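You operate a simulated robot arm through the tools that you are given. There is no shell and no other tool. Be economical: measure what you need, move in short steps, check, and stop when the job is done.

You run a simulated two-armed robot. Do the job below in one go: nothing can be reset, and whatever is moved stays where it is left.

Task
Pick up the tub marked "lot four" from the bench marked one with one hand, pass it to the other hand and put it on the strapping table. Set down upright: tub.
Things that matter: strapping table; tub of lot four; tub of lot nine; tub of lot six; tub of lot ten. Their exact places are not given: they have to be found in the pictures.

It is judged by the outcome, as a careful person would: the job done as asked, and still so three seconds after it is handed in. It fails if anything else is knocked over, pushed out of place, dropped, spilled or broken.

Robot
Two 7-joint arms with two-finger parallel grippers on one trunk, on a base that drives. Base frame: it is fixed to the floor where the robot stands at the start and does not move with it; the origin is under the middle of the robot, x ahead of it, y to its left, z up. Lengths are in mm, angles in degrees, forces in N, time in s.
The left shoulder is at the start at [50, 177, 1204], the right one opposite. With the tool pointing down near the work surface each hand reaches from about 200 to 700 mm from the robot's upright axis, wherever it stands, measured 20 degrees to its own side. Places, roughly: strapping table [-2700, -600, 800]. Payload 3.43 kg a hand.
Tool frame (each hand has its own): the origin (TCP) lies between the finger pads and is the grasp point; the fingertips stand 34 mm ahead of it; z points along the fingers, y is the line along which they close. The gripper opens to 128 mm. The fingers are 24 mm wide and 12 mm thick; the gripper's body (48 by 130 mm) begins 96 mm behind the TCP.
Orientation is told as [roll, pitch, yaw] about the base's x, y, z axes, in that order, counted from this pose: with the fingers straight down and closing along the base's y, the tool's x points along the base's -x, its y along +y and its z along -z.

Tools
- The arms move only by the tool jog_arm. It takes "left_increments", "right_increments" or both (then of equal length, played together; a hand with none holds still); each is a list that holds one entry, the list of rows, each a list of 7 numbers: the shift along the tool's x, y, z in units of 40 mm (1.0 is 40 mm), then the turn, a rotation vector about the tool's x, y, z in units of 6 degrees (1.0 is 6 degrees), then the opening in per cent of the stroke, from 0 (shut) to 100 (fully open). In form: [[[x, y, z, ax, ay, az, jaw], ...]]. A call has 1 to 20 rows; each row shifts and turns the commanded pose from where the row before left it, along the tool's axes as they then stand. A call with a number of a shift or a turn outside -1 to 1 is refused whole. Each row takes 0.2 s and may step no farther than 50 mm and 8.6 degrees from the row before; otherwise, or with a gripper value out of range, the whole call is refused. A pose out of reach is approached as far as the arm can. The call stops where the force on the tool passes 40 N (or 10 N more than at its start, if that is more) or the arm is blocked; 0.2 s more then pass. The fingers move at their own pace (about 108 mm/s each) and stop on an object; they squeeze with about 29 N. The grip force told is the motor's: it shows also when the fingers shut on nothing. Time passes only in rows, and 0.2 s behind the last, so rows that do not move let the fingers close. The reply holds the time, the measured pose of the TCP, the force on the tool along the base axes, the opening and the grip force, in the units named above and with some noise, with the torque about the TCP (base axes, N m) and any sound that the robot's microphone picked up.
- Cameras (640 x 400 px; columns grow to the right, rows downward): "scene" is now at [159.8, -6.6, 1363.3]; the picture's right is [-0.06, -1.00, 0.00], its down [-0.57, 0.03, -0.82] and it looks along [0.82, -0.05, -0.57] (base axes); focal length 265 px, centre (320, 200). "left" rides on the left gripper at [76, 11, -160] in its tool frame; the picture's right is [-0.15, 0.99, 0.00], its down [-0.88, -0.13, -0.46] and it looks along [-0.45, -0.07, 0.89] (tool axes); focal length 234 px, centre (320, 200). "right" rides on the right gripper at [76, -11, -160] in its tool frame; the picture's right is [0.15, 0.99, 0.00], its down [-0.88, 0.13, -0.46] and it looks along [-0.45, 0.07, 0.89] (tool axes); focal length 234 px, centre (320, 200).
- get_image(camera): a new picture of that camera. No time passes.
- lift_body(by): slides the trunk up (or, below 0, down) by that many mm; the arms and the scene camera ride with it, the base frame stays. It gives what a move gives, with no picture.
- steer(legs): drives the robot by 1 to 6 legs, each [ahead, turn to the left] in mm and degrees, along the robot's own axes; the way and the turn of a leg run together, so that a leg with both is an arc; at most 1500 mm and 180 degrees a leg. The arms and the cameras ride along, it lands a little off, and it stops where it bumps. It gives what a move gives.
- turn_head(pan, tilt): turns the head with the scene camera to pan (to the left, within 80 degrees either way) and tilt (down, from -29 to 69), counted from straight ahead of the robot. It gives what a move gives.
- point_at(camera, pixels): for up to 12 pixels [column, row] of the newest picture of that camera ("zoom" is the newest enlarged one), the place [x, y, z] in the base frame of the surface seen there, good to about 3 mm. No time passes.
- close_up(camera, box): a new picture of the part [left, top, right, bottom] of that camera's present view, enlarged. No time passes.
- finish_job(): hands the job in; it is judged then, once.

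Work in short steps. Measure before you move; look again where a grasp or a placing could have gone wrong, and mend it. You have 80 turns and 58 pictures in all, those below and enlarged ones among them. Open the grippers and draw the arms clear of the work before you hand the job in, unless the task says otherwise; then end with one line.

The tools are called after ">>>" as a command line: name --argument value ..., lists and objects as JSON in quotes. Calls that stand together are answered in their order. jog_arm: Moves the arms, as the interface text tells. Its arguments: {"type":"object","properties":{"left_increments":{"type":"array","items":{"type":"array","items":{"type":"array","items":{"type":"number"}}}},"right_increments":{"type":"array","items":{"type":"array","items":{"type":"array","items":{"type":"number"}}}}},"required":[]} The other tools are called the same way: lift_body (by) slides the trunk up or down; steer (legs) drives the base; turn_head (pan, tilt) turns the head that bears the scene camera; get_image (camera) takes a picture; point_at (camera, pixels) gives the place of the surface under pixels of a picture; close_up (camera, box) takes an enlarged picture of a part of a camera's view; finish_job () hands the job in.

At the start:

```text
time_s: 0.0
left_tool_pos: [413.3, 153.3, 1175.5]
left_tcp_rot: [-0.1, -0.1, 0.2]
left_wrist_force: [0.6, 1.4, -0.3]
left_torque: [0.02, -0.02, 0.01]
left_width: 127.9
left_grasp_force: 0.0
right_tool_pos: [383.9, -216.5, 1173.9]
right_tcp_rot: [0.0, 0.0, -0.1]
right_wrist_force: [-0.2, -0.1, -0.1]
right_torque: [-0.01, 0.01, -0.01]
right_width: 127.9
right_grasp_force: 0.1
trunk travel left (down, up): [-375.0, 26.0]
robot x, y, heading: [0.9, 2.1, 0.3]
head pan, tilt: [-3.4, 34.9]
```

scene: 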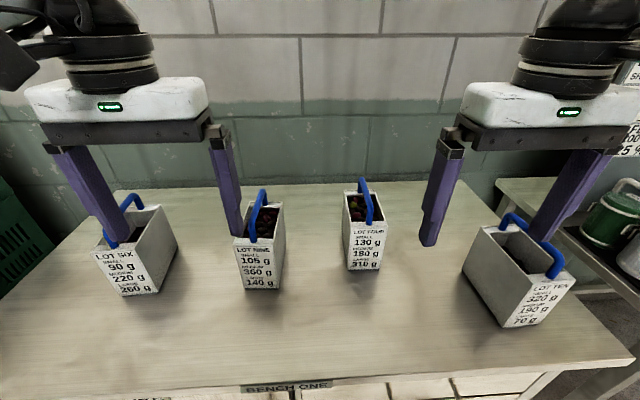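
right: 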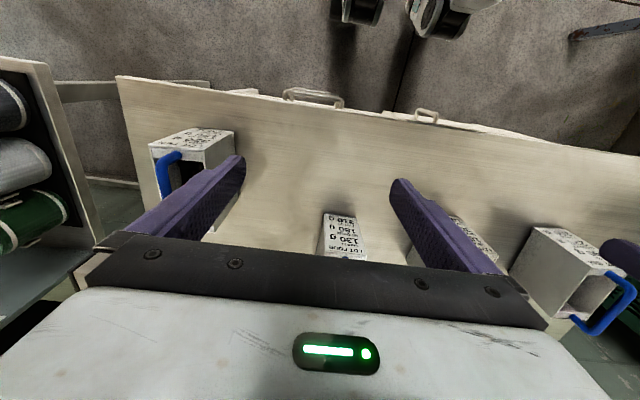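
left: 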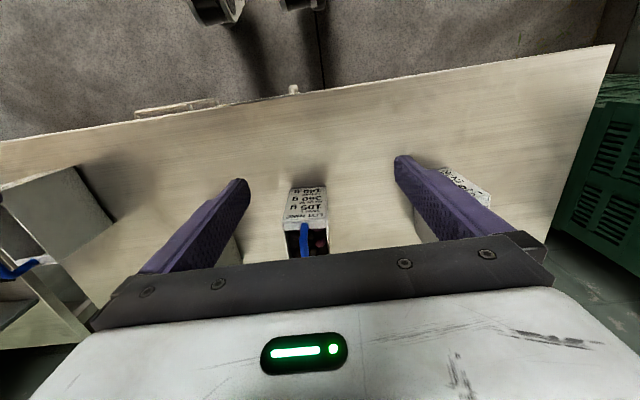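

The scene shows four tubs; the one near (363,235) seems to be "lot four". I enlarge to check the label.

>>> close_up --camera "scene" --box '[310, 160, 420, 290]'

>>> point_at --camera "scene" --pixels '[[347, 225], [384, 228], [346, 266], [376, 268], [348, 195], [363, 181], [370, 220], [262, 192], [252, 236], [283, 240], [320, 280], [505, 235]]'

```text
3.08 times, centred on (365, 225) of scene
```

zoom: 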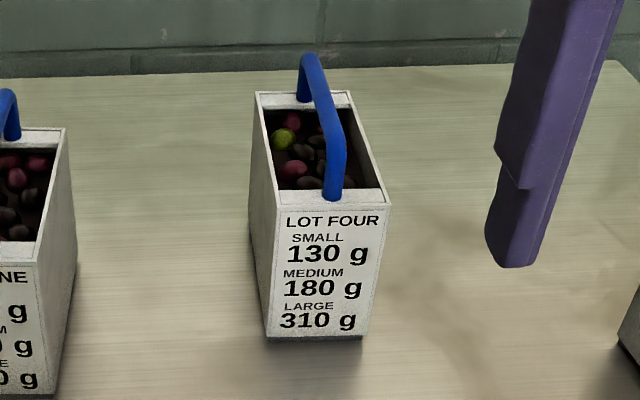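

```text
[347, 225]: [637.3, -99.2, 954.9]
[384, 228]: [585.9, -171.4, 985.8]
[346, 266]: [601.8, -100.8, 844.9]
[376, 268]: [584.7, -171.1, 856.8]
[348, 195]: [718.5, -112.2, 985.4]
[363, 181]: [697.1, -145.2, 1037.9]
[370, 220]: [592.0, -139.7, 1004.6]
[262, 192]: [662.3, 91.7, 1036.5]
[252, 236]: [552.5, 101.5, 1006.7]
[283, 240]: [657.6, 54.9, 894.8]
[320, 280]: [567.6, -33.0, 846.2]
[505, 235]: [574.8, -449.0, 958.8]
```

The label reads LOT FOUR. I'll measure its rim and handle in the enlarged picture.

>>> point_at --camera "zoom" --pixels '[[279, 212], [384, 209], [260, 95], [349, 95], [270, 330], [365, 331], [304, 75], [311, 60], [322, 95], [336, 140], [334, 175], [332, 197]]'

```text
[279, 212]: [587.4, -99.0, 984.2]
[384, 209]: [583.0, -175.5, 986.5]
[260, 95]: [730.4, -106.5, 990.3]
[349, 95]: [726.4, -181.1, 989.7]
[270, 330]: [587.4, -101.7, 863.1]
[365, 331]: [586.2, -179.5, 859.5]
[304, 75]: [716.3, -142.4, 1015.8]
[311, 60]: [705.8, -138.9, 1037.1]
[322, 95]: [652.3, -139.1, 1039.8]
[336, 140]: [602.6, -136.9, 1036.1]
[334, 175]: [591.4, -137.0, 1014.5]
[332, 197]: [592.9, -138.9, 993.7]
```

Tub four spans x 585–729, y −99…−179, rim z 988, handle bar z≈1034. Plan: right hand grips the walls at the near end, pitched 45°, leaving the handle free for the left hand. First I pitch the right hand and line up y.

>>> jog_arm --right_increments '[[[0, 0.24, 0, 0, -0.9375, 0, 100], [0, 0.24, 0, 0, -0.9375, 0, 100], [0, 0.24, 0, 0, -0.9375, 0, 100], [0, 0.24, 0, 0, -0.9375, 0, 100], [0, 0.24, 0, 0, -0.9375, 0, 100], [0, 0.24, 0, 0, -0.9375, 0, 100], [0, 0.24, 0, 0, -0.9375, 0, 100], [0, 0.24, 0, 0, -0.9375, 0, 100], [0, 0, 0, 0, 0, 0, 100]]]'

```text
time_s: 2.0
left_tool_pos: [412.5, 153.1, 1175.9]
left_tcp_rot: [0.0, 0.0, 0.1]
left_wrist_force: [0.0, -0.6, -0.2]
left_torque: [-0.02, -0.01, -0.01]
left_width: 127.8
left_grasp_force: 0.0
right_tool_pos: [383.2, -139.0, 1172.5]
right_tcp_rot: [-0.1, -45.1, -0.1]
right_wrist_force: [0.5, 0.1, -0.4]
right_torque: [0.05, -0.02, 0.02]
right_width: 128.3
right_grasp_force: 0.0
trunk travel left (down, up): [-375.0, 26.0]
robot x, y, heading: [-0.5, 0.3, 0.1]
head pan, tilt: [-3.4, 34.9]
```

The pitch is right; I advance 180 mm along the fingers, then look.

>>> jog_arm --right_increments '[[[-0.05, 0, 0.9, 0, 0, 0, 100], [-0.05, 0, 0.9, 0, 0, 0, 100], [-0.05, 0, 0.9, 0, 0, 0, 100], [-0.05, 0, 0.9, 0, 0, 0, 100], [-0.05, 0, 0.9, 0, 0, 0, 100]]]'

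>>> get_image --camera "right"

>>> get_image --camera "scene"

```text
time_s: 3.2
left_tool_pos: [415.0, 152.1, 1174.9]
left_tcp_rot: [-0.1, 0.1, 0.0]
left_wrist_force: [0.7, -0.2, -0.6]
left_torque: [0.01, 0.04, 0.02]
left_width: 128.0
left_grasp_force: 0.0
right_tool_pos: [520.8, -142.1, 1052.3]
right_tcp_rot: [0.0, -44.9, -0.2]
right_wrist_force: [-0.1, -0.1, 0.5]
right_torque: [-0.01, 0.01, 0.02]
right_width: 127.7
right_grasp_force: 0.0
trunk travel left (down, up): [-375.0, 26.0]
robot x, y, heading: [-0.6, -0.8, -0.3]
head pan, tilt: [-3.4, 34.9]
```

```text
53 pictures are left
```

right: 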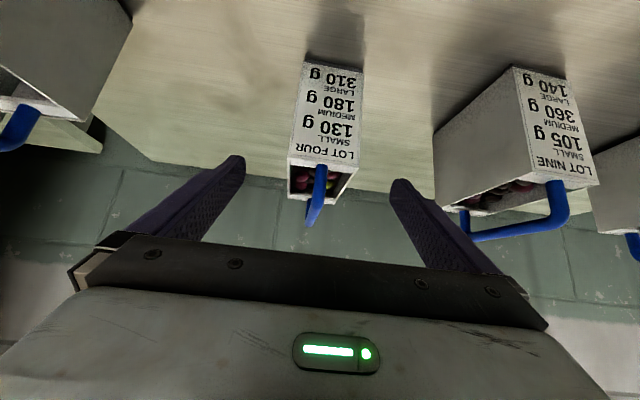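

```text
52 pictures are left
```

scene: 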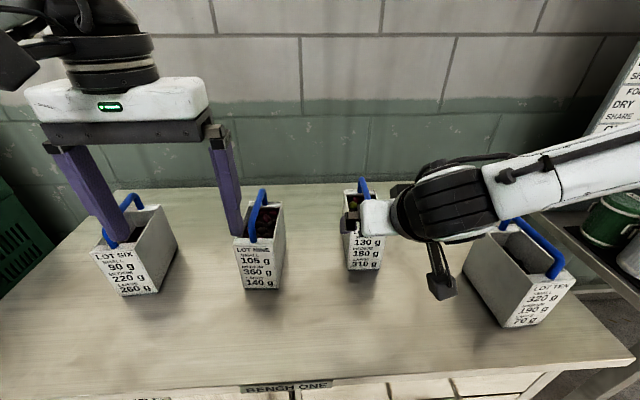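

Tub four sits between the fingers (column ~320). I advance the last 145 mm in line.

>>> jog_arm --right_increments '[[[0, 0.02, 0.725, 0, 0, 0, 100], [0, 0.02, 0.725, 0, 0, 0, 100], [0, 0.02, 0.725, 0, 0, 0, 100], [0, 0.02, 0.725, 0, 0, 0, 100], [0, 0.02, 0.725, 0, 0, 0, 100]]]'

>>> get_image --camera "right"

```text
time_s: 4.4
left_tool_pos: [413.8, 152.4, 1175.8]
left_tcp_rot: [-0.2, 0.0, 0.1]
left_wrist_force: [0.5, 0.2, 0.2]
left_torque: [0.01, 0.05, -0.03]
left_width: 128.0
left_grasp_force: 0.0
right_tool_pos: [598.2, -175.9, 977.7]
right_tcp_rot: [0.2, -45.0, 0.0]
right_wrist_force: [-0.4, 1.6, 1.0]
right_torque: [-0.12, 0.01, -0.12]
right_width: 127.9
right_grasp_force: 0.0
right hand out of reach, approached as far as the arm can: row 3, 4, 5
trunk travel left (down, up): [-375.0, 26.0]
robot x, y, heading: [0.8, -0.6, 0.3]
head pan, tilt: [-3.4, 34.9]
```

```text
51 pictures are left
```

right: 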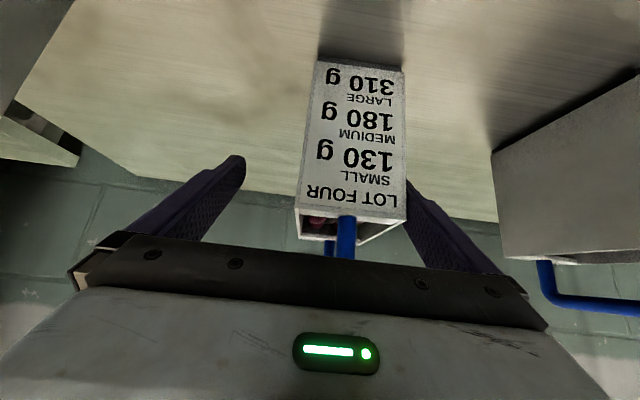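

The arm ran out of reach and slid sideways to y −176 (forces tiny, tub still standing). I back out the way I came, and check where the bench edge lies.

>>> jog_arm --right_increments '[[[0, 0, -0.9, 0, 0, 0, 100], [0, 0, -0.9, 0, 0, 0, 100], [0, 0, -0.9, 0, 0, 0, 100], [0, 0, -0.9, 0, 0, 0, 100], [0, 0, 0, 0, 0, 0, 100]]]'

>>> get_image --camera "right"

>>> point_at --camera "scene" --pixels '[[200, 388], [290, 375], [450, 370], [290, 385], [600, 362]]'

```text
time_s: 5.6
left_tool_pos: [413.6, 152.0, 1175.6]
left_tcp_rot: [-0.1, 0.0, 0.1]
left_wrist_force: [-0.3, 0.0, -0.7]
left_torque: [-0.02, 0.0, -0.04]
left_width: 128.1
left_grasp_force: 0.0
right_tool_pos: [497.9, -176.4, 1079.3]
right_tcp_rot: [0.1, -44.9, -0.2]
right_wrist_force: [0.1, -0.8, 0.1]
right_torque: [-0.02, -0.02, 0.0]
right_width: 128.1
right_grasp_force: 0.1
trunk travel left (down, up): [-375.0, 26.0]
robot x, y, heading: [5.0, -2.8, -0.1]
head pan, tilt: [-3.4, 34.9]
```

```text
50 pictures are left
```

right: 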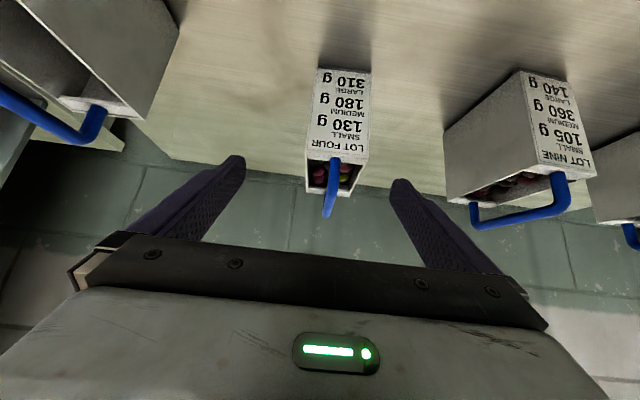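

```text
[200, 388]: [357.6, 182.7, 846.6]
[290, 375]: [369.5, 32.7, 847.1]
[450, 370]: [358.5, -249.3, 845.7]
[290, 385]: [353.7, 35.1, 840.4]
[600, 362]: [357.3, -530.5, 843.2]
```

Bench edge is at x≈357. I raise the right hand 100 mm and recentre it in y, then lower the trunk 150 mm and drive forward 70 mm for reach.

>>> jog_arm --right_increments '[[[-0.44, 0.23, -0.59, 0, 0, 0, 100], [-0.44, 0.23, -0.59, 0, 0, 0, 100], [-0.44, 0.23, -0.59, 0, 0, 0, 100], [-0.44, 0.23, -0.59, 0, 0, 0, 100]]]'

>>> lift_body --by -150

>>> steer --legs '[[70, 0]]'

>>> get_image --camera "scene"

>>> get_image --camera "right"

```text
time_s: 6.6
left_tool_pos: [412.5, 152.5, 1175.4]
left_tcp_rot: [-0.1, 0.0, 0.1]
left_wrist_force: [0.2, -0.2, -0.1]
left_torque: [0.0, -0.01, -0.01]
left_width: 128.2
left_grasp_force: 0.0
right_tool_pos: [479.3, -139.8, 1195.8]
right_tcp_rot: [-0.1, -45.1, 0.0]
right_wrist_force: [-0.5, 0.3, 0.0]
right_torque: [0.02, -0.01, 0.01]
right_width: 127.9
right_grasp_force: 0.1
trunk travel left (down, up): [-375.0, 26.0]
robot x, y, heading: [1.2, 2.6, -0.0]
head pan, tilt: [-3.4, 34.9]
```

```text
time_s: 8.3
left_tool_pos: [412.8, 153.0, 1025.0]
left_tcp_rot: [-0.1, 0.0, 0.2]
left_wrist_force: [0.4, -0.7, 0.6]
left_torque: [0.0, 0.01, 0.02]
left_width: 127.9
left_grasp_force: 0.0
right_tool_pos: [480.0, -140.6, 1044.6]
right_tcp_rot: [0.0, -45.0, -0.2]
right_wrist_force: [0.3, 0.2, 0.5]
right_torque: [0.0, -0.02, -0.02]
right_width: 128.0
right_grasp_force: 0.1
trunk travel left (down, up): [-225.0, 176.0]
robot x, y, heading: [0.4, -0.2, -0.0]
head pan, tilt: [-3.4, 34.9]
```

```text
time_s: 9.4
left_tool_pos: [484.8, 154.1, 1025.1]
left_tcp_rot: [-0.1, 0.0, 0.1]
left_wrist_force: [-0.3, 0.2, 0.1]
left_torque: [-0.02, 0.0, 0.02]
left_width: 127.9
left_grasp_force: 0.1
right_tool_pos: [553.2, -139.6, 1044.5]
right_tcp_rot: [0.0, -45.1, 0.1]
right_wrist_force: [-0.2, -0.2, 0.5]
right_torque: [0.02, 0.02, 0.01]
right_width: 127.9
right_grasp_force: 0.1
trunk travel left (down, up): [-225.0, 176.0]
robot x, y, heading: [73.8, -4.6, 0.0]
head pan, tilt: [-3.4, 34.9]
```

```text
49 pictures are left
```

scene: 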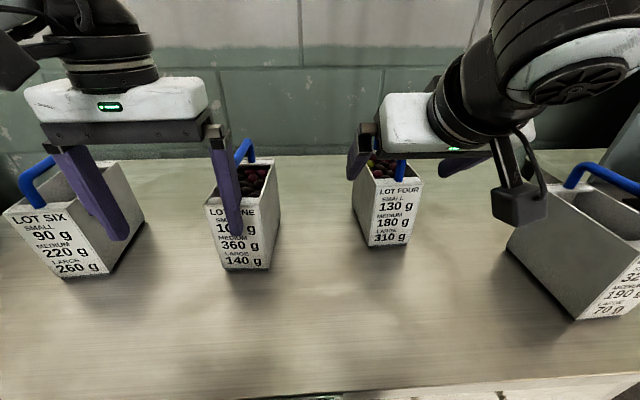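

```text
48 pictures are left
```

right: 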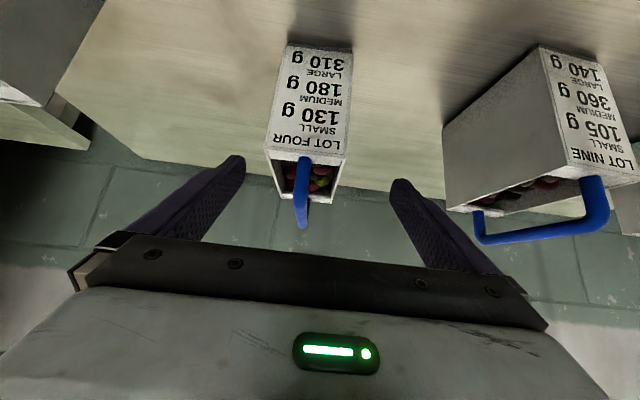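

The tub still stands. I re-measure it after the earlier near-contact.

>>> point_at --camera "scene" --pixels '[[380, 186], [420, 184], [371, 241], [406, 241], [400, 172], [358, 180]]'

>>> point_at --camera "right" --pixels '[[272, 140], [342, 145], [304, 160], [303, 200], [335, 195], [300, 222]]'

```text
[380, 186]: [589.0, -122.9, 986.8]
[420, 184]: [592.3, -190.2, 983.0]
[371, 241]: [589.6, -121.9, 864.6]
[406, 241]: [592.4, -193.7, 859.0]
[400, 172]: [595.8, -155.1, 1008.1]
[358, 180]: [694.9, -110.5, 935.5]
```

```text
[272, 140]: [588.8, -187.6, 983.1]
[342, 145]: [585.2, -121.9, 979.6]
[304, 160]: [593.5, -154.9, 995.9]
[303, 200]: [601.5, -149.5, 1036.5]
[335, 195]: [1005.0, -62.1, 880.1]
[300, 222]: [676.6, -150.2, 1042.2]
```

The brush shifted the tub a bit: front-centre is now (590,−156), turned about +4°. I line the hand up with that yaw at a pre-grasp 130 mm back.

>>> jog_arm --right_increments '[[[0.225, -0.24, -0.146, -0.235, 0, -0.235, 100], [0.225, -0.24, -0.146, -0.235, 0, -0.235, 100], [0, 0, 0, 0, 0, 0, 100]]]'

>>> get_image --camera "right"

```text
time_s: 10.2
left_tool_pos: [484.1, 153.6, 1025.7]
left_tcp_rot: [-0.1, 0.1, 0.2]
left_wrist_force: [-0.9, -0.2, -0.1]
left_torque: [0.02, -0.02, -0.02]
left_width: 127.9
left_grasp_force: 0.0
right_tool_pos: [529.6, -160.0, 1039.5]
right_tcp_rot: [-0.1, -45.0, 4.0]
right_wrist_force: [-0.3, 1.2, 0.2]
right_torque: [-0.02, 0.02, 0.01]
right_width: 128.1
right_grasp_force: 0.1
trunk travel left (down, up): [-225.0, 176.0]
robot x, y, heading: [71.8, 0.7, 0.4]
head pan, tilt: [-3.4, 34.9]
```

```text
47 pictures are left
```

right: 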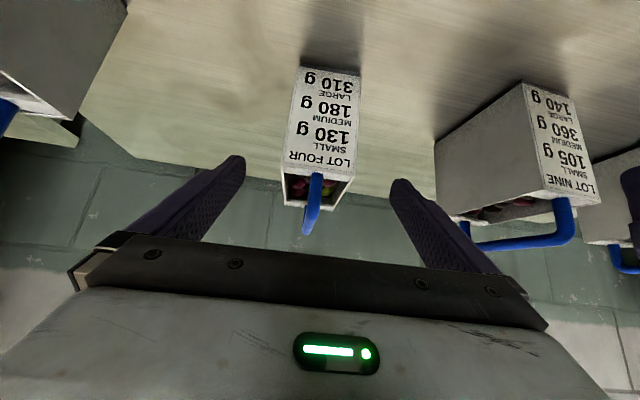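

Aligned. I advance 64 mm and check that reach holds.

>>> jog_arm --right_increments '[[[0, 0, 0.8, 0, 0, 0, 100], [0, 0, 0.8, 0, 0, 0, 100]]]'

```text
time_s: 10.8
left_tool_pos: [485.0, 153.3, 1025.5]
left_tcp_rot: [-0.1, 0.1, 0.2]
left_wrist_force: [0.2, 0.0, -0.1]
left_torque: [0.02, 0.02, 0.01]
left_width: 128.0
left_grasp_force: 0.1
right_tool_pos: [577.0, -155.3, 994.5]
right_tcp_rot: [0.2, -44.9, 4.0]
right_wrist_force: [0.5, 0.5, 0.6]
right_torque: [0.03, -0.02, -0.01]
right_width: 127.9
right_grasp_force: 0.2
trunk travel left (down, up): [-225.0, 176.0]
robot x, y, heading: [69.6, -0.3, 0.3]
head pan, tilt: [-3.4, 34.9]
```

In reach. I finish the remaining 66 mm.

>>> jog_arm --right_increments '[[[0, 0, 0.55, 0, 0, 0, 100], [0, 0, 0.55, 0, 0, 0, 100], [0, 0, 0.55, 0, 0, 0, 100]]]'

>>> get_image --camera "right"

>>> get_image --camera "scene"

```text
time_s: 11.6
left_tool_pos: [485.1, 154.4, 1026.1]
left_tcp_rot: [-0.1, 0.1, 0.0]
left_wrist_force: [-0.1, -0.2, -0.6]
left_torque: [0.02, -0.02, 0.01]
left_width: 127.9
left_grasp_force: 0.1
right_tool_pos: [623.0, -150.5, 949.4]
right_tcp_rot: [0.0, -45.0, 4.0]
right_wrist_force: [-0.5, 0.1, -0.4]
right_torque: [0.0, 0.0, 0.0]
right_width: 127.9
right_grasp_force: 0.1
trunk travel left (down, up): [-225.0, 176.0]
robot x, y, heading: [71.5, -1.3, 0.1]
head pan, tilt: [-3.4, 34.9]
```

```text
46 pictures are left
```

right: 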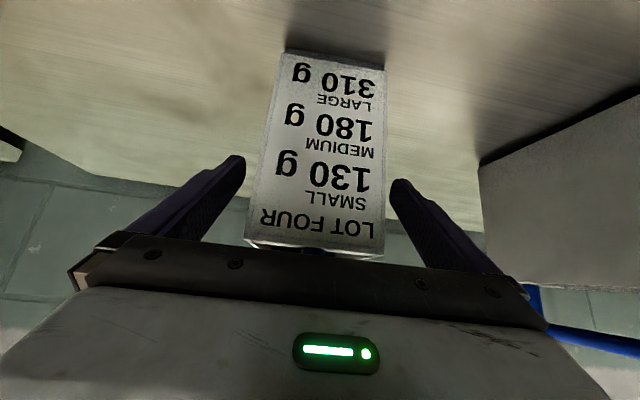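

```text
45 pictures are left
```

scene: 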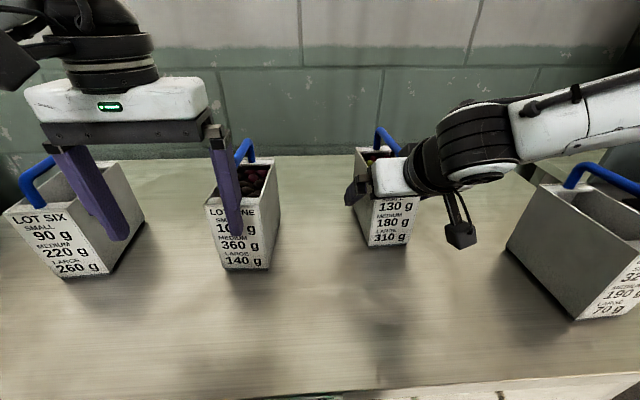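

The tub is centred between the fingers (label centre column ~317). I close.

>>> jog_arm --right_increments '[[[0, 0, 0, 0, 0, 0, 50], [0, 0, 0, 0, 0, 0, 30], [0, 0, 0, 0, 0, 0, 10], [0, 0, 0, 0, 0, 0, 0], [0, 0, 0, 0, 0, 0, 0]]]'

```text
time_s: 12.8
left_tool_pos: [483.7, 154.1, 1025.2]
left_tcp_rot: [-0.1, -0.1, 0.2]
left_wrist_force: [0.7, -0.1, 1.0]
left_torque: [-0.01, 0.02, -0.01]
left_width: 128.3
left_grasp_force: 0.1
right_tool_pos: [623.1, -152.0, 948.6]
right_tcp_rot: [0.1, -45.0, 4.0]
right_wrist_force: [0.3, -1.8, 0.4]
right_torque: [-0.47, -0.48, -0.25]
right_width: 79.9
right_grasp_force: 28.5
trunk travel left (down, up): [-225.0, 176.0]
robot x, y, heading: [71.9, -3.5, 0.1]
head pan, tilt: [-3.4, 34.9]
```

Gripped at 80 mm. I lift 20 mm straight up as a test (tool −x/−z equally).

>>> jog_arm --right_increments '[[[-0.12, 0, -0.12, 0, 0, 0, 0], [-0.12, 0, -0.12, 0, 0, 0, 0], [-0.12, 0, -0.12, 0, 0, 0, 0], [0, 0, 0, 0, 0, 0, 0]]]'

>>> get_image --camera "scene"

```text
time_s: 13.8
left_tool_pos: [485.9, 154.0, 1025.0]
left_tcp_rot: [-0.1, 0.0, 0.3]
left_wrist_force: [-0.4, -0.5, 0.6]
left_torque: [-0.01, 0.01, -0.01]
left_width: 127.9
left_grasp_force: 0.0
right_tool_pos: [621.5, -152.0, 969.6]
right_tcp_rot: [0.0, -44.9, 4.1]
right_wrist_force: [-0.1, 0.4, -7.8]
right_torque: [-0.05, 0.29, -0.03]
right_width: 79.7
right_grasp_force: 29.2
trunk travel left (down, up): [-225.0, 176.0]
robot x, y, heading: [71.5, 3.5, 0.2]
head pan, tilt: [-3.4, 34.9]
```

```text
44 pictures are left
```

scene: 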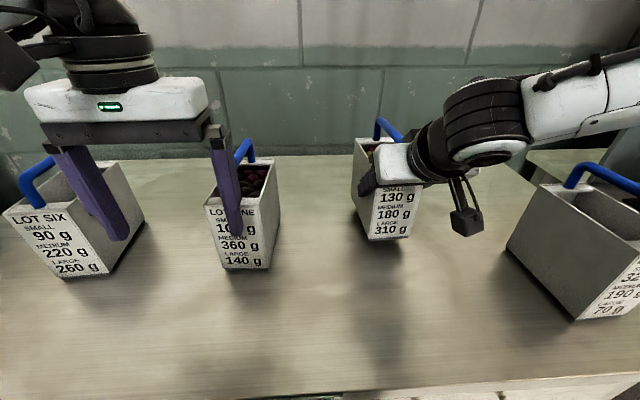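

It weighs ~8 N and is held firmly. I raise the trunk 170 mm (lifting both hands clear), then back the robot off 250 mm from the bench.

>>> lift_body --by 170

>>> steer --legs '[[-250, 0]]'

>>> get_image --camera "scene"

```text
time_s: 15.7
left_tool_pos: [485.9, 154.1, 1195.3]
left_tcp_rot: [0.0, 0.0, 0.2]
left_wrist_force: [0.5, 0.2, 0.0]
left_torque: [-0.03, 0.0, 0.0]
left_width: 127.8
left_grasp_force: 0.1
right_tool_pos: [623.0, -152.4, 1139.5]
right_tcp_rot: [-0.1, -44.8, 4.0]
right_wrist_force: [0.9, 0.2, -7.6]
right_torque: [0.0, 0.28, 0.03]
right_width: 79.9
right_grasp_force: 29.2
trunk travel left (down, up): [-395.0, 6.0]
robot x, y, heading: [73.0, -0.6, 0.1]
head pan, tilt: [-3.4, 34.9]
```

```text
time_s: 17.5
left_tool_pos: [239.6, 152.0, 1195.3]
left_tcp_rot: [-0.1, 0.0, 0.0]
left_wrist_force: [-0.6, -0.7, 0.2]
left_torque: [0.02, -0.02, 0.01]
left_width: 128.0
left_grasp_force: 0.0
right_tool_pos: [374.5, -154.7, 1139.0]
right_tcp_rot: [0.0, -45.0, 3.8]
right_wrist_force: [0.7, 0.0, -6.8]
right_torque: [-0.05, 0.28, -0.01]
right_width: 80.0
right_grasp_force: 29.7
trunk travel left (down, up): [-395.0, 6.0]
robot x, y, heading: [-174.9, -2.6, -0.4]
head pan, tilt: [-3.4, 34.9]
```

```text
43 pictures are left
```

scene: 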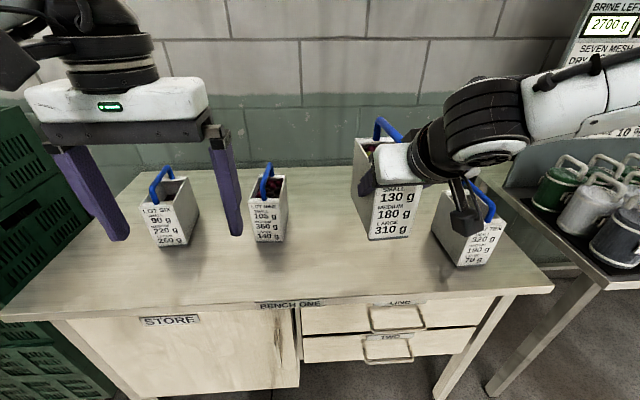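

Held well. Now I bring the right hand in, toward the middle and lower (−130, +110, −120) so the left can reach the handle.

>>> jog_arm --right_increments '[[[0.428, 0.298, 0, 0, 0, 0, 0], [0.428, 0.298, 0, 0, 0, 0, 0], [0.428, 0.298, 0, 0, 0, 0, 0], [0.428, 0.298, 0, 0, 0, 0, 0], [0.428, 0.298, 0, 0, 0, 0, 0], [0.428, 0.298, 0, 0, 0, 0, 0], [0.428, 0.298, 0, 0, 0, 0, 0], [0.428, 0.298, 0, 0, 0, 0, 0], [0.428, 0.298, 0, 0, 0, 0, 0], [0.428, 0.298, 0, 0, 0, 0, 0]]]'

>>> get_image --camera "scene"

>>> get_image --camera "left"

```text
time_s: 19.7
left_tool_pos: [240.5, 152.2, 1195.0]
left_tcp_rot: [-0.1, 0.1, 0.0]
left_wrist_force: [0.3, -0.7, -0.1]
left_torque: [0.01, -0.01, -0.02]
left_width: 128.1
left_grasp_force: 0.1
right_tool_pos: [252.5, -111.4, 1041.4]
right_tcp_rot: [0.1, -44.8, 3.7]
right_wrist_force: [0.1, 0.8, -7.5]
right_torque: [-0.01, 0.25, -0.04]
right_width: 80.0
right_grasp_force: 29.1
right hand out of reach, approached as far as the arm can: row 6, 7, 8, 9, 10
trunk travel left (down, up): [-395.0, 6.0]
robot x, y, heading: [-171.5, 4.7, -0.1]
head pan, tilt: [-3.4, 34.9]
```

```text
42 pictures are left
```

scene: 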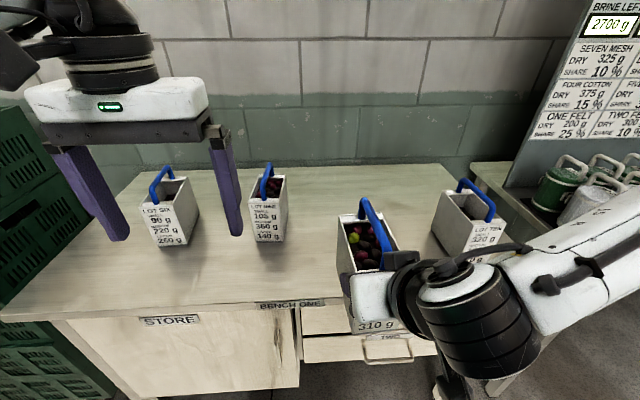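

```text
41 pictures are left
```

left: 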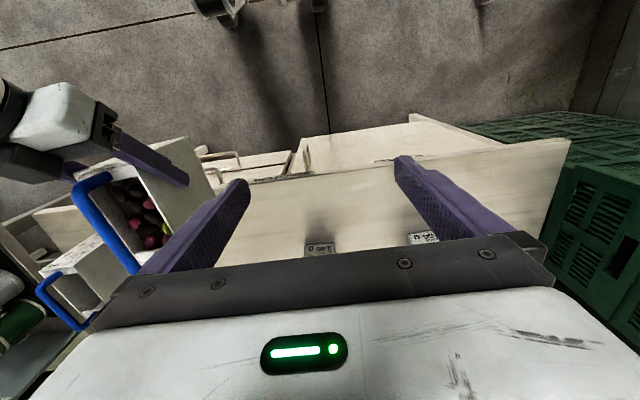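

The right arm stopped at (252,−111,1041), which will do. I measure the handle bar.

>>> close_up --camera "scene" --box '[320, 180, 440, 280]'

```text
4.00 times, centred on (380, 230) of scene
```

zoom: 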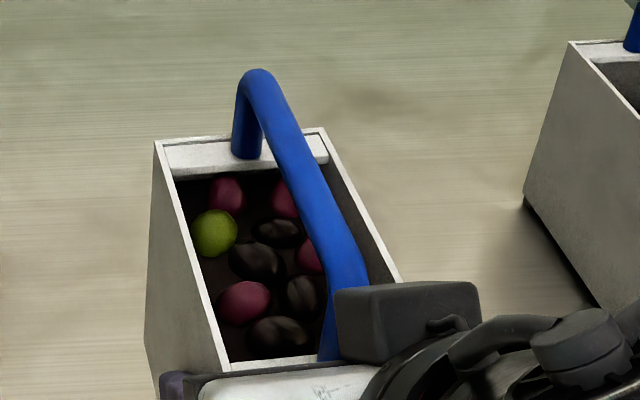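

>>> point_at --camera "zoom" --pixels '[[258, 75], [275, 110], [297, 160], [318, 205], [342, 255], [350, 280], [380, 290], [450, 290], [162, 150], [330, 150], [230, 360], [280, 375]]'

```text
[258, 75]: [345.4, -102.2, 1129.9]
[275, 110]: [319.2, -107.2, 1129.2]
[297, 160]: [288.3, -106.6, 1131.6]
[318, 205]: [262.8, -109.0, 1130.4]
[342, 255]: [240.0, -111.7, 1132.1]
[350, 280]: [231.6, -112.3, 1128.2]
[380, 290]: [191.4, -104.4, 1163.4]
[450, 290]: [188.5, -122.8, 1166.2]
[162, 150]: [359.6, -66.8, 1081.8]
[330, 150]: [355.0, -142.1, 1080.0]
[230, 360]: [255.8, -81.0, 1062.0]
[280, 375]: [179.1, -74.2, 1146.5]
```

Handle bar: top z≈1131, running through (290,−107), yaw ~+4–5°. I bring the left hand up, ahead and across above it.

>>> jog_arm --left_increments '[[[-0.65, 0, -0.56, 0, 0, -0.35, 100], [-0.65, 0, -0.56, 0, 0, -0.35, 100], [0, -0.8, 0, 0, 0, 0, 100], [0, -0.8, 0, 0, 0, 0, 100], [0, -0.8, 0, 0, 0, 0, 100], [0, -0.8, 0, 0, 0, 0, 100], [0, -0.8, 0, 0, 0, 0, 100], [0, -0.8, 0, 0, 0, 0, 100], [0, -0.8, 0, 0, 0, 0, 100], [0, -0.8, 0, 0, 0, 0, 100]]]'

>>> get_image --camera "left"

>>> get_image --camera "scene"

```text
time_s: 22.1
left_tool_pos: [340.9, -55.2, 1264.1]
left_tcp_rot: [-3.9, 0.2, 9.8]
left_wrist_force: [0.4, -0.3, 0.3]
left_torque: [0.01, -0.03, -0.01]
left_width: 127.8
left_grasp_force: 0.1
right_tool_pos: [250.9, -111.1, 1039.0]
right_tcp_rot: [0.1, -44.5, 3.8]
right_wrist_force: [0.5, -0.6, -7.1]
right_torque: [0.0, 0.28, 0.02]
right_width: 79.9
right_grasp_force: 29.1
trunk travel left (down, up): [-395.0, 6.0]
robot x, y, heading: [-173.9, -0.2, -0.0]
head pan, tilt: [-3.4, 34.9]
stopped in row 10 (left hand): the arm was blocked; the commanded pose is now the measured one
```

```text
39 pictures are left
```

left: 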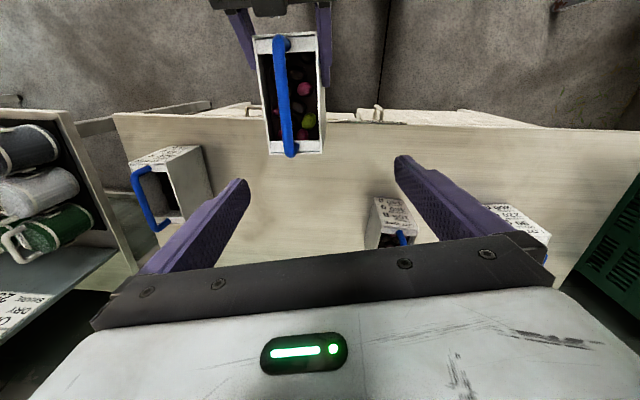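

```text
38 pictures are left
```

scene: 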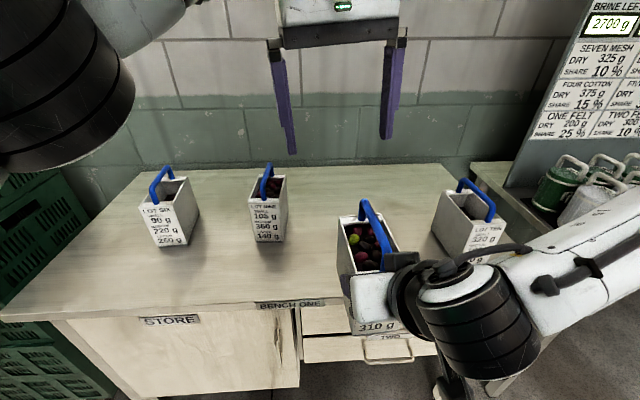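

The left arm was blocked crossing over, drifting to (341,−55). I bring it back to the left and straighten it, then I'll bring the tub forward and to the centre with the right hand.

>>> jog_arm --left_increments '[[[0, 0.7, 0, -0.2, 0, 0.25, 100], [0, 0.7, 0, -0.2, 0, 0.25, 100], [0, 0.7, 0, -0.2, 0, 0.25, 100], [0, 0.7, 0, -0.05, 0, 0.22, 100], [0, 0.7, 0, 0, 0, 0, 100]]]'

>>> jog_arm --right_increments '[[[-0.25, 0.3, 0.22, 0, 0, 0, 0], [-0.25, 0.3, 0.22, 0, 0, 0, 0], [-0.25, 0.3, 0.22, 0, 0, 0, 0], [-0.25, 0.3, 0.22, 0, 0, 0, 0], [-0.25, 0.3, 0.22, 0, 0, 0, 0], [-0.25, 0.3, 0.22, 0, 0, 0, 0], [-0.25, 0.3, 0.22, 0, 0, 0, 0], [-0.25, 0.3, 0.22, 0, 0, 0, 0]]]'

>>> get_image --camera "scene"

```text
time_s: 23.3
left_tool_pos: [325.8, 84.2, 1259.7]
left_tcp_rot: [0.0, -0.2, 3.7]
left_wrist_force: [-0.3, 0.6, 0.2]
left_torque: [-0.01, -0.01, 0.02]
left_width: 128.1
left_grasp_force: 0.0
right_tool_pos: [252.0, -109.1, 1041.9]
right_tcp_rot: [0.1, -44.9, 3.9]
right_wrist_force: [-0.3, 0.0, -6.7]
right_torque: [-0.01, 0.3, -0.04]
right_width: 79.9
right_grasp_force: 29.1
trunk travel left (down, up): [-395.0, 6.0]
robot x, y, heading: [-172.3, 2.0, -0.1]
head pan, tilt: [-3.4, 34.9]
```

```text
time_s: 25.1
left_tool_pos: [327.5, 82.8, 1259.0]
left_tcp_rot: [0.0, -0.1, 3.8]
left_wrist_force: [0.5, 0.6, 0.1]
left_torque: [-0.02, 0.02, 0.01]
left_width: 127.8
left_grasp_force: 0.0
right_tool_pos: [345.3, -96.7, 1077.4]
right_tcp_rot: [0.3, -44.8, 3.8]
right_wrist_force: [-0.3, -0.1, -7.4]
right_torque: [-0.03, 0.32, -0.03]
right_width: 79.8
right_grasp_force: 29.2
right hand out of reach, approached as far as the arm can: row 1, 2, 3, 4, 5, 6, 7, 8
trunk travel left (down, up): [-395.0, 6.0]
robot x, y, heading: [-177.1, -0.3, 0.1]
head pan, tilt: [-3.4, 34.9]
```

```text
37 pictures are left
```

scene: 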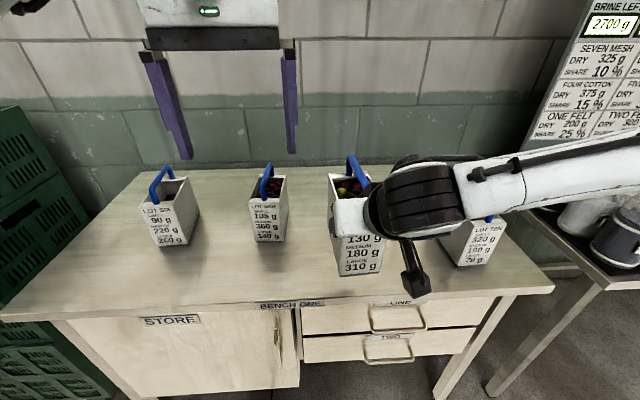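

The right arm can't push further left at this yaw and height. I back away from the bench 400 mm so both hands can work lower, where reach is better, then lower the right hand 170 mm.

>>> steer --legs '[[-400, 0]]'

>>> jog_arm --right_increments '[[[0.5, 0, 0.5, 0, 0, 0, 0], [0.5, 0, 0.5, 0, 0, 0, 0], [0.5, 0, 0.5, 0, 0, 0, 0], [0.5, 0, 0.5, 0, 0, 0, 0], [0.5, 0, 0.5, 0, 0, 0, 0], [0.5, 0, 0.5, 0, 0, 0, 0]]]'

```text
time_s: 27.6
left_tool_pos: [-63.1, 83.9, 1259.3]
left_tcp_rot: [0.0, -0.1, 3.7]
left_wrist_force: [0.2, 0.2, -0.2]
left_torque: [0.03, -0.01, 0.01]
left_width: 128.0
left_grasp_force: 0.0
right_tool_pos: [-44.6, -99.2, 1078.0]
right_tcp_rot: [0.3, -45.0, 3.7]
right_wrist_force: [-0.1, -0.3, -7.4]
right_torque: [-0.02, 0.28, 0.03]
right_width: 79.8
right_grasp_force: 29.6
trunk travel left (down, up): [-395.0, 6.0]
robot x, y, heading: [-565.0, 0.6, -0.2]
head pan, tilt: [-3.4, 34.9]
```

```text
time_s: 28.9
left_tool_pos: [-62.7, 83.4, 1259.7]
left_tcp_rot: [0.2, 0.0, 3.6]
left_wrist_force: [-0.3, -0.9, -0.3]
left_torque: [0.02, -0.02, -0.01]
left_width: 127.9
left_grasp_force: 0.0
right_tool_pos: [-55.8, -164.8, 951.4]
right_tcp_rot: [0.4, -44.9, 3.7]
right_wrist_force: [-0.8, 0.6, -7.9]
right_torque: [0.05, 0.31, 0.03]
right_width: 79.9
right_grasp_force: 29.3
right hand out of reach, approached as far as the arm can: row 1, 2, 3, 4, 5, 6
trunk travel left (down, up): [-395.0, 6.0]
robot x, y, heading: [-566.9, -3.0, -0.2]
head pan, tilt: [-3.4, 34.9]
```

Now at (511 rel, −165, 951). I turn the right hand 36° to the left about the vertical, which should free the arm toward the centre.

>>> jog_arm --right_increments '[[[0, 0, 0, -0.7, 0, -0.7, 0], [0, 0, 0, -0.7, 0, -0.7, 0], [0, 0, 0, -0.7, 0, -0.7, 0], [0, 0, 0, -0.7, 0, -0.7, 0], [0, 0, 0, -0.7, 0, -0.7, 0], [0, 0, 0, -0.7, 0, -0.7, 0]]]'

```text
time_s: 30.4
left_tool_pos: [-62.5, 82.7, 1260.6]
left_tcp_rot: [0.1, 0.0, 3.8]
left_wrist_force: [0.4, 0.0, -0.6]
left_torque: [0.02, 0.02, 0.03]
left_width: 127.7
left_grasp_force: 0.0
right_tool_pos: [-57.5, -165.5, 951.4]
right_tcp_rot: [0.3, -45.0, 39.4]
right_wrist_force: [-0.4, 0.4, -7.7]
right_torque: [-0.21, 0.22, 0.01]
right_width: 79.8
right_grasp_force: 28.9
trunk travel left (down, up): [-395.0, 6.0]
robot x, y, heading: [-565.3, 0.8, -0.3]
head pan, tilt: [-3.4, 34.9]
```

Turn done, no reach warning. I move 140 mm in +y.

>>> jog_arm --right_increments '[[[-0.26, 0.45, 0.26, 0, 0, 0, 0], [-0.26, 0.45, 0.26, 0, 0, 0, 0], [-0.26, 0.45, 0.26, 0, 0, 0, 0], [-0.26, 0.45, 0.26, 0, 0, 0, 0], [-0.26, 0.45, 0.26, 0, 0, 0, 0], [-0.26, 0.45, 0.26, 0, 0, 0, 0]]]'

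>>> get_image --camera "scene"

>>> get_image --camera "left"

```text
time_s: 31.8
left_tool_pos: [-62.2, 85.0, 1260.9]
left_tcp_rot: [0.0, -0.1, 3.7]
left_wrist_force: [0.6, 0.2, 0.1]
left_torque: [-0.02, -0.01, -0.01]
left_width: 128.0
left_grasp_force: 0.0
right_tool_pos: [-67.9, -56.0, 978.8]
right_tcp_rot: [0.3, -45.1, 39.4]
right_wrist_force: [0.6, 0.7, 0.7]
right_torque: [-0.05, 0.01, -0.01]
right_width: 0.0
right_grasp_force: 29.3
right hand out of reach, approached as far as the arm can: row 4, 5, 6
trunk travel left (down, up): [-395.0, 6.0]
robot x, y, heading: [-561.5, -3.3, -0.3]
head pan, tilt: [-3.4, 34.9]
```

```text
36 pictures are left
```

scene: 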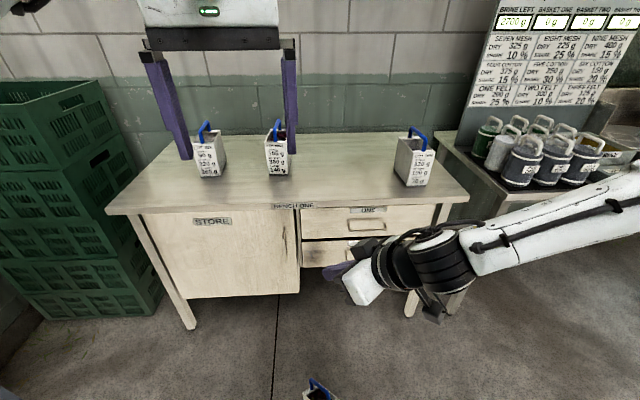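

```text
35 pictures are left
```

left: 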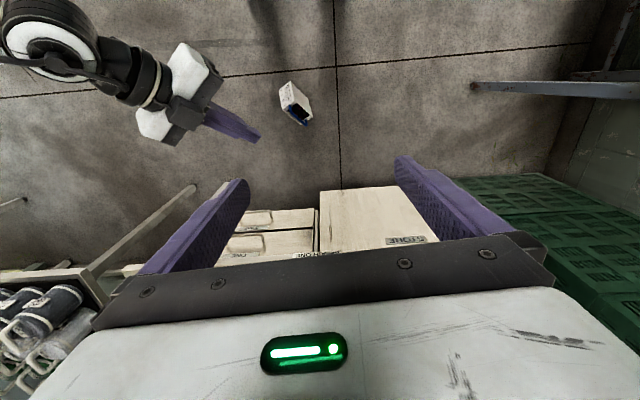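

The tub has slipped out of the right hand and is on the floor. I look down to see its state.

>>> turn_head --pan 0 --tilt 60

>>> get_image --camera "scene"

>>> close_up --camera "left" --box '[250, 60, 350, 140]'

```text
time_s: 32.6
left_tool_pos: [-63.4, 84.2, 1260.2]
left_tcp_rot: [0.0, -0.1, 3.7]
left_wrist_force: [0.2, -0.3, -0.2]
left_torque: [0.0, -0.01, 0.01]
left_width: 127.9
left_grasp_force: 0.1
right_tool_pos: [-66.9, -55.9, 977.5]
right_tcp_rot: [0.3, -45.1, 39.3]
right_wrist_force: [-0.4, -0.2, -0.7]
right_torque: [0.01, -0.02, 0.0]
right_width: 0.0
right_grasp_force: 28.8
trunk travel left (down, up): [-395.0, 6.0]
robot x, y, heading: [-566.3, 1.9, -0.4]
head pan, tilt: [0.0, 60.0]
```

```text
34 pictures are left
```

scene: 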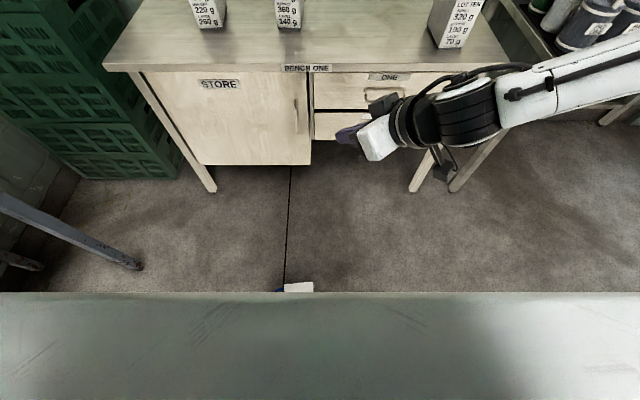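

```text
5.00 times, centred on (300, 100) of left
```

zoom: 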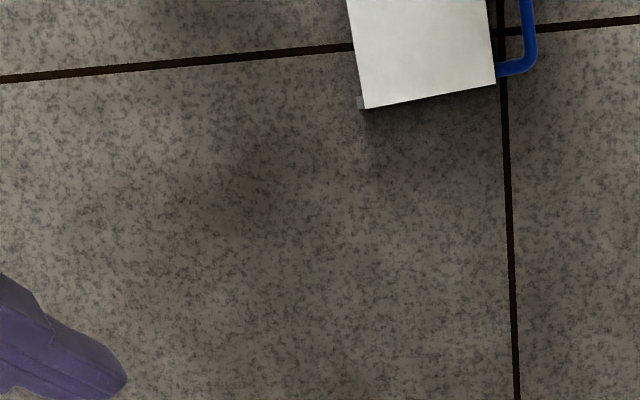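

It now lies on its side on the floor, near the front of my base. I measure it and take a fuller left-hand view.

>>> get_image --camera "left"

>>> point_at --camera "scene" --pixels '[[290, 287], [310, 287], [280, 291], [300, 300], [100, 300], [290, 240]]'

>>> point_at --camera "left" --pixels '[[310, 50], [325, 55], [330, 75], [320, 70]]'

```text
32 pictures are left
```

left: 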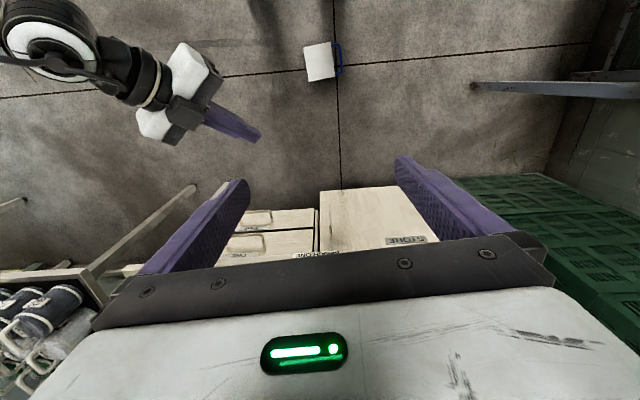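

```text
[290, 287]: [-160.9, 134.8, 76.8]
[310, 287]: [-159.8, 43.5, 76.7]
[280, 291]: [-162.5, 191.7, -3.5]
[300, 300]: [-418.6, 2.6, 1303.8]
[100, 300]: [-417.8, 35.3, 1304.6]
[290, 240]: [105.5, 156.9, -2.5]
```

```text
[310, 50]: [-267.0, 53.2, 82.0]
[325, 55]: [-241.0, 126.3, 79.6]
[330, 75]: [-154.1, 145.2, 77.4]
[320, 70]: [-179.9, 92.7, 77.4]
```

The tub lies on its side, handle toward +y at about (−215,190), z≈40, nothing seen spilled. Turning the robot ~45° left in place would put the handle before the right hand, so I first look left for obstacles.

>>> turn_head --pan 60 --tilt 40

>>> get_image --camera "scene"

```text
time_s: 33.9
left_tool_pos: [-63.2, 83.9, 1260.1]
left_tcp_rot: [0.1, -0.1, 3.7]
left_wrist_force: [-1.1, -0.6, -0.6]
left_torque: [0.03, 0.03, 0.0]
left_width: 127.9
left_grasp_force: 0.1
right_tool_pos: [-68.2, -56.4, 978.9]
right_tcp_rot: [0.3, -45.0, 39.4]
right_wrist_force: [0.7, 1.1, -0.2]
right_torque: [0.0, -0.02, 0.02]
right_width: 0.0
right_grasp_force: 28.6
trunk travel left (down, up): [-395.0, 6.0]
robot x, y, heading: [-566.0, -1.4, -0.0]
head pan, tilt: [60.0, 40.0]
```

```text
31 pictures are left
```

scene: 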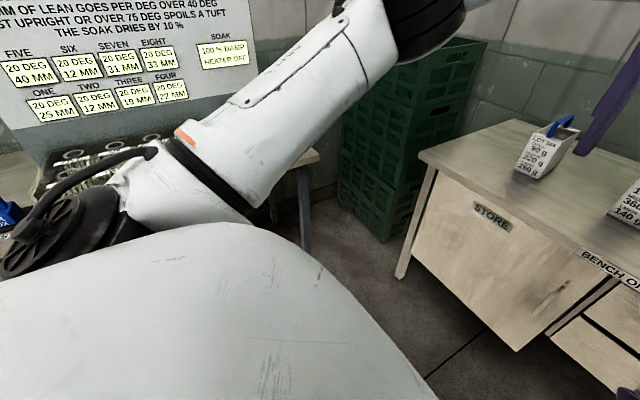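

There is another table on the left; I measure how near it is.

>>> point_at --camera "scene" --pixels '[[310, 155], [305, 245], [60, 190], [10, 215], [280, 180], [370, 230]]'

```text
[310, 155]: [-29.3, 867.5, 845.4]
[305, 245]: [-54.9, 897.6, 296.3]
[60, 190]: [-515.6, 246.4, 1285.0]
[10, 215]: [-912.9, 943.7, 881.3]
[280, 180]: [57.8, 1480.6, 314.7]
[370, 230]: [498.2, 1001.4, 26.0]
```

The left table begins at y≈870, so turning is safe. I turn left 45°, and look down.

>>> steer --legs '[[0, 45]]'

>>> turn_head --pan -25 --tilt 69

>>> get_image --camera "scene"

>>> get_image --camera "right"

```text
time_s: 36.4
left_tool_pos: [-270.1, 414.4, 1259.6]
left_tcp_rot: [0.0, -0.2, 48.8]
left_wrist_force: [0.3, 0.4, -0.5]
left_torque: [-0.01, -0.02, -0.01]
left_width: 128.0
left_grasp_force: 0.1
right_tool_pos: [-173.2, 311.3, 978.9]
right_tcp_rot: [0.2, -45.1, 84.6]
right_wrist_force: [-0.1, -0.4, -0.5]
right_torque: [-0.03, -0.02, -0.02]
right_width: 0.1
right_grasp_force: 29.2
trunk travel left (down, up): [-395.0, 6.0]
robot x, y, heading: [-561.5, 0.3, 45.0]
head pan, tilt: [60.0, 40.0]
```

```text
time_s: 38.0
left_tool_pos: [-268.5, 414.0, 1260.0]
left_tcp_rot: [0.0, -0.1, 48.8]
left_wrist_force: [0.0, -0.7, 0.4]
left_torque: [0.01, 0.0, 0.0]
left_width: 128.1
left_grasp_force: 0.0
right_tool_pos: [-174.4, 312.4, 978.7]
right_tcp_rot: [0.4, -45.1, 84.5]
right_wrist_force: [0.5, -0.6, -0.2]
right_torque: [-0.02, 0.02, -0.01]
right_width: 0.0
right_grasp_force: 29.3
trunk travel left (down, up): [-395.0, 6.0]
robot x, y, heading: [-564.1, -1.8, 45.0]
head pan, tilt: [-25.0, 68.8]
```

```text
30 pictures are left
```

scene: 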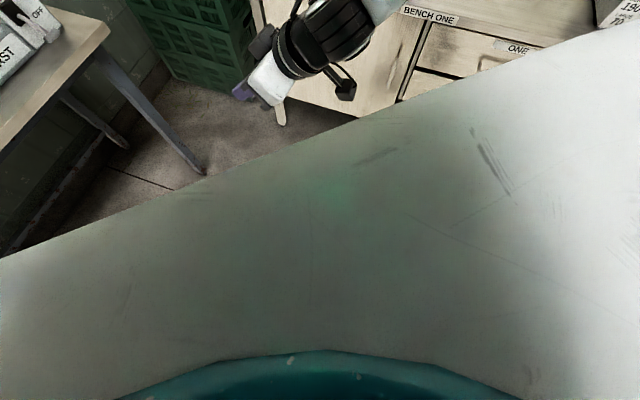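

```text
29 pictures are left
```

right: 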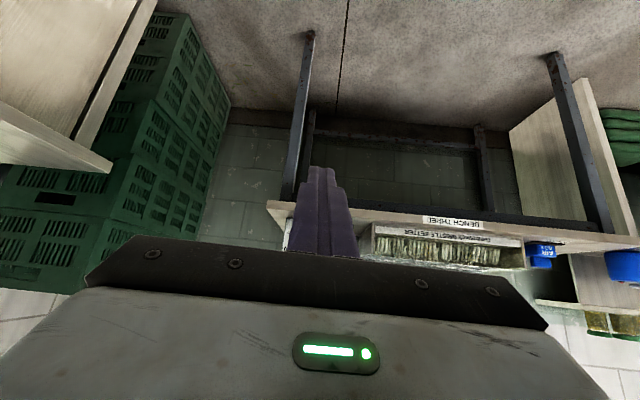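

The torso blocks the scene view of the near floor, so I use the hand cameras. I pitch the right hand back to vertical and open it, then turn it to base yaw 0.

>>> jog_arm --right_increments '[[[0, 0, 0, 0, 0.94, 0, 50], [0, 0, 0, 0, 0.94, 0, 100], [0, 0, 0, 0, 0.94, 0, 100], [0, 0, 0, 0, 0.94, 0, 100], [0, 0, 0, 0, 0.94, 0, 100], [0, 0, 0, 0, 0.94, 0, 100], [0, 0, 0, 0, 0.94, 0, 100], [0, 0, 0, 0, 0.94, 0, 100]]]'

>>> jog_arm --right_increments '[[[0, 0, 0, 0, 0, 0.94, 100], [0, 0, 0, 0, 0, 0.94, 100], [0, 0, 0, 0, 0, 0.94, 100], [0, 0, 0, 0, 0, 0.94, 100], [0, 0, 0, 0, 0, 0.94, 100], [0, 0, 0, 0, 0, 0.94, 100], [0, 0, 0, 0, 0, 0.94, 100], [0, 0, 0, 0, 0, 0.94, 100], [0, 0, 0, 0, 0, 0.94, 100], [0, 0, 0, 0, 0, 0.94, 100], [0, 0, 0, 0, 0, 0.94, 100], [0, 0, 0, 0, 0, 0.94, 100], [0, 0, 0, 0, 0, 0.94, 100], [0, 0, 0, 0, 0, 0.94, 100], [0, 0, 0, 0, 0, 0.94, 100]]]'

>>> get_image --camera "right"

```text
time_s: 39.8
left_tool_pos: [-269.9, 413.8, 1260.2]
left_tcp_rot: [0.0, -0.1, 48.7]
left_wrist_force: [0.2, 0.8, -0.7]
left_torque: [-0.01, -0.01, 0.02]
left_width: 127.9
left_grasp_force: 0.1
right_tool_pos: [-142.1, 215.6, 1013.2]
right_tcp_rot: [0.4, 0.2, 84.8]
right_wrist_force: [0.3, 0.0, -0.2]
right_torque: [-0.03, -0.01, -0.02]
right_width: 127.9
right_grasp_force: 0.0
right hand out of reach, approached as far as the arm can: row 1, 2, 3, 4, 5, 6, 7, 8
trunk travel left (down, up): [-395.0, 6.0]
robot x, y, heading: [-566.4, 4.4, 45.0]
head pan, tilt: [-25.0, 68.8]
```

```text
time_s: 43.0
left_tool_pos: [-269.5, 413.7, 1260.1]
left_tcp_rot: [0.0, -0.1, 48.8]
left_wrist_force: [0.5, 0.3, 0.0]
left_torque: [0.01, -0.03, -0.02]
left_width: 128.0
left_grasp_force: 0.1
right_tool_pos: [-141.5, 216.4, 1014.2]
right_tcp_rot: [0.0, 0.3, 0.0]
right_wrist_force: [-0.3, -0.3, -0.5]
right_torque: [-0.02, 0.01, -0.02]
right_width: 127.8
right_grasp_force: 0.1
trunk travel left (down, up): [-395.0, 6.0]
robot x, y, heading: [-564.7, -0.5, 44.9]
head pan, tilt: [-25.0, 68.8]
```

```text
28 pictures are left
```

right: 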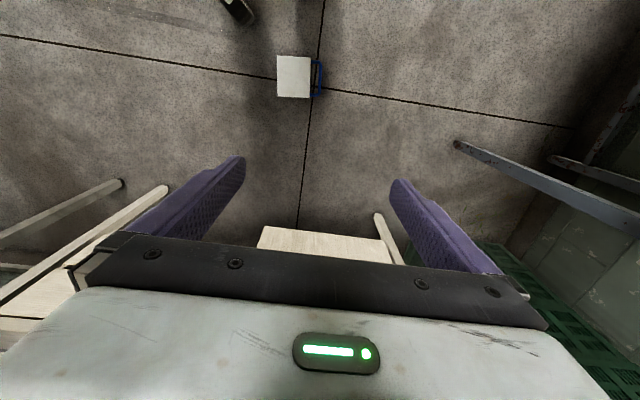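

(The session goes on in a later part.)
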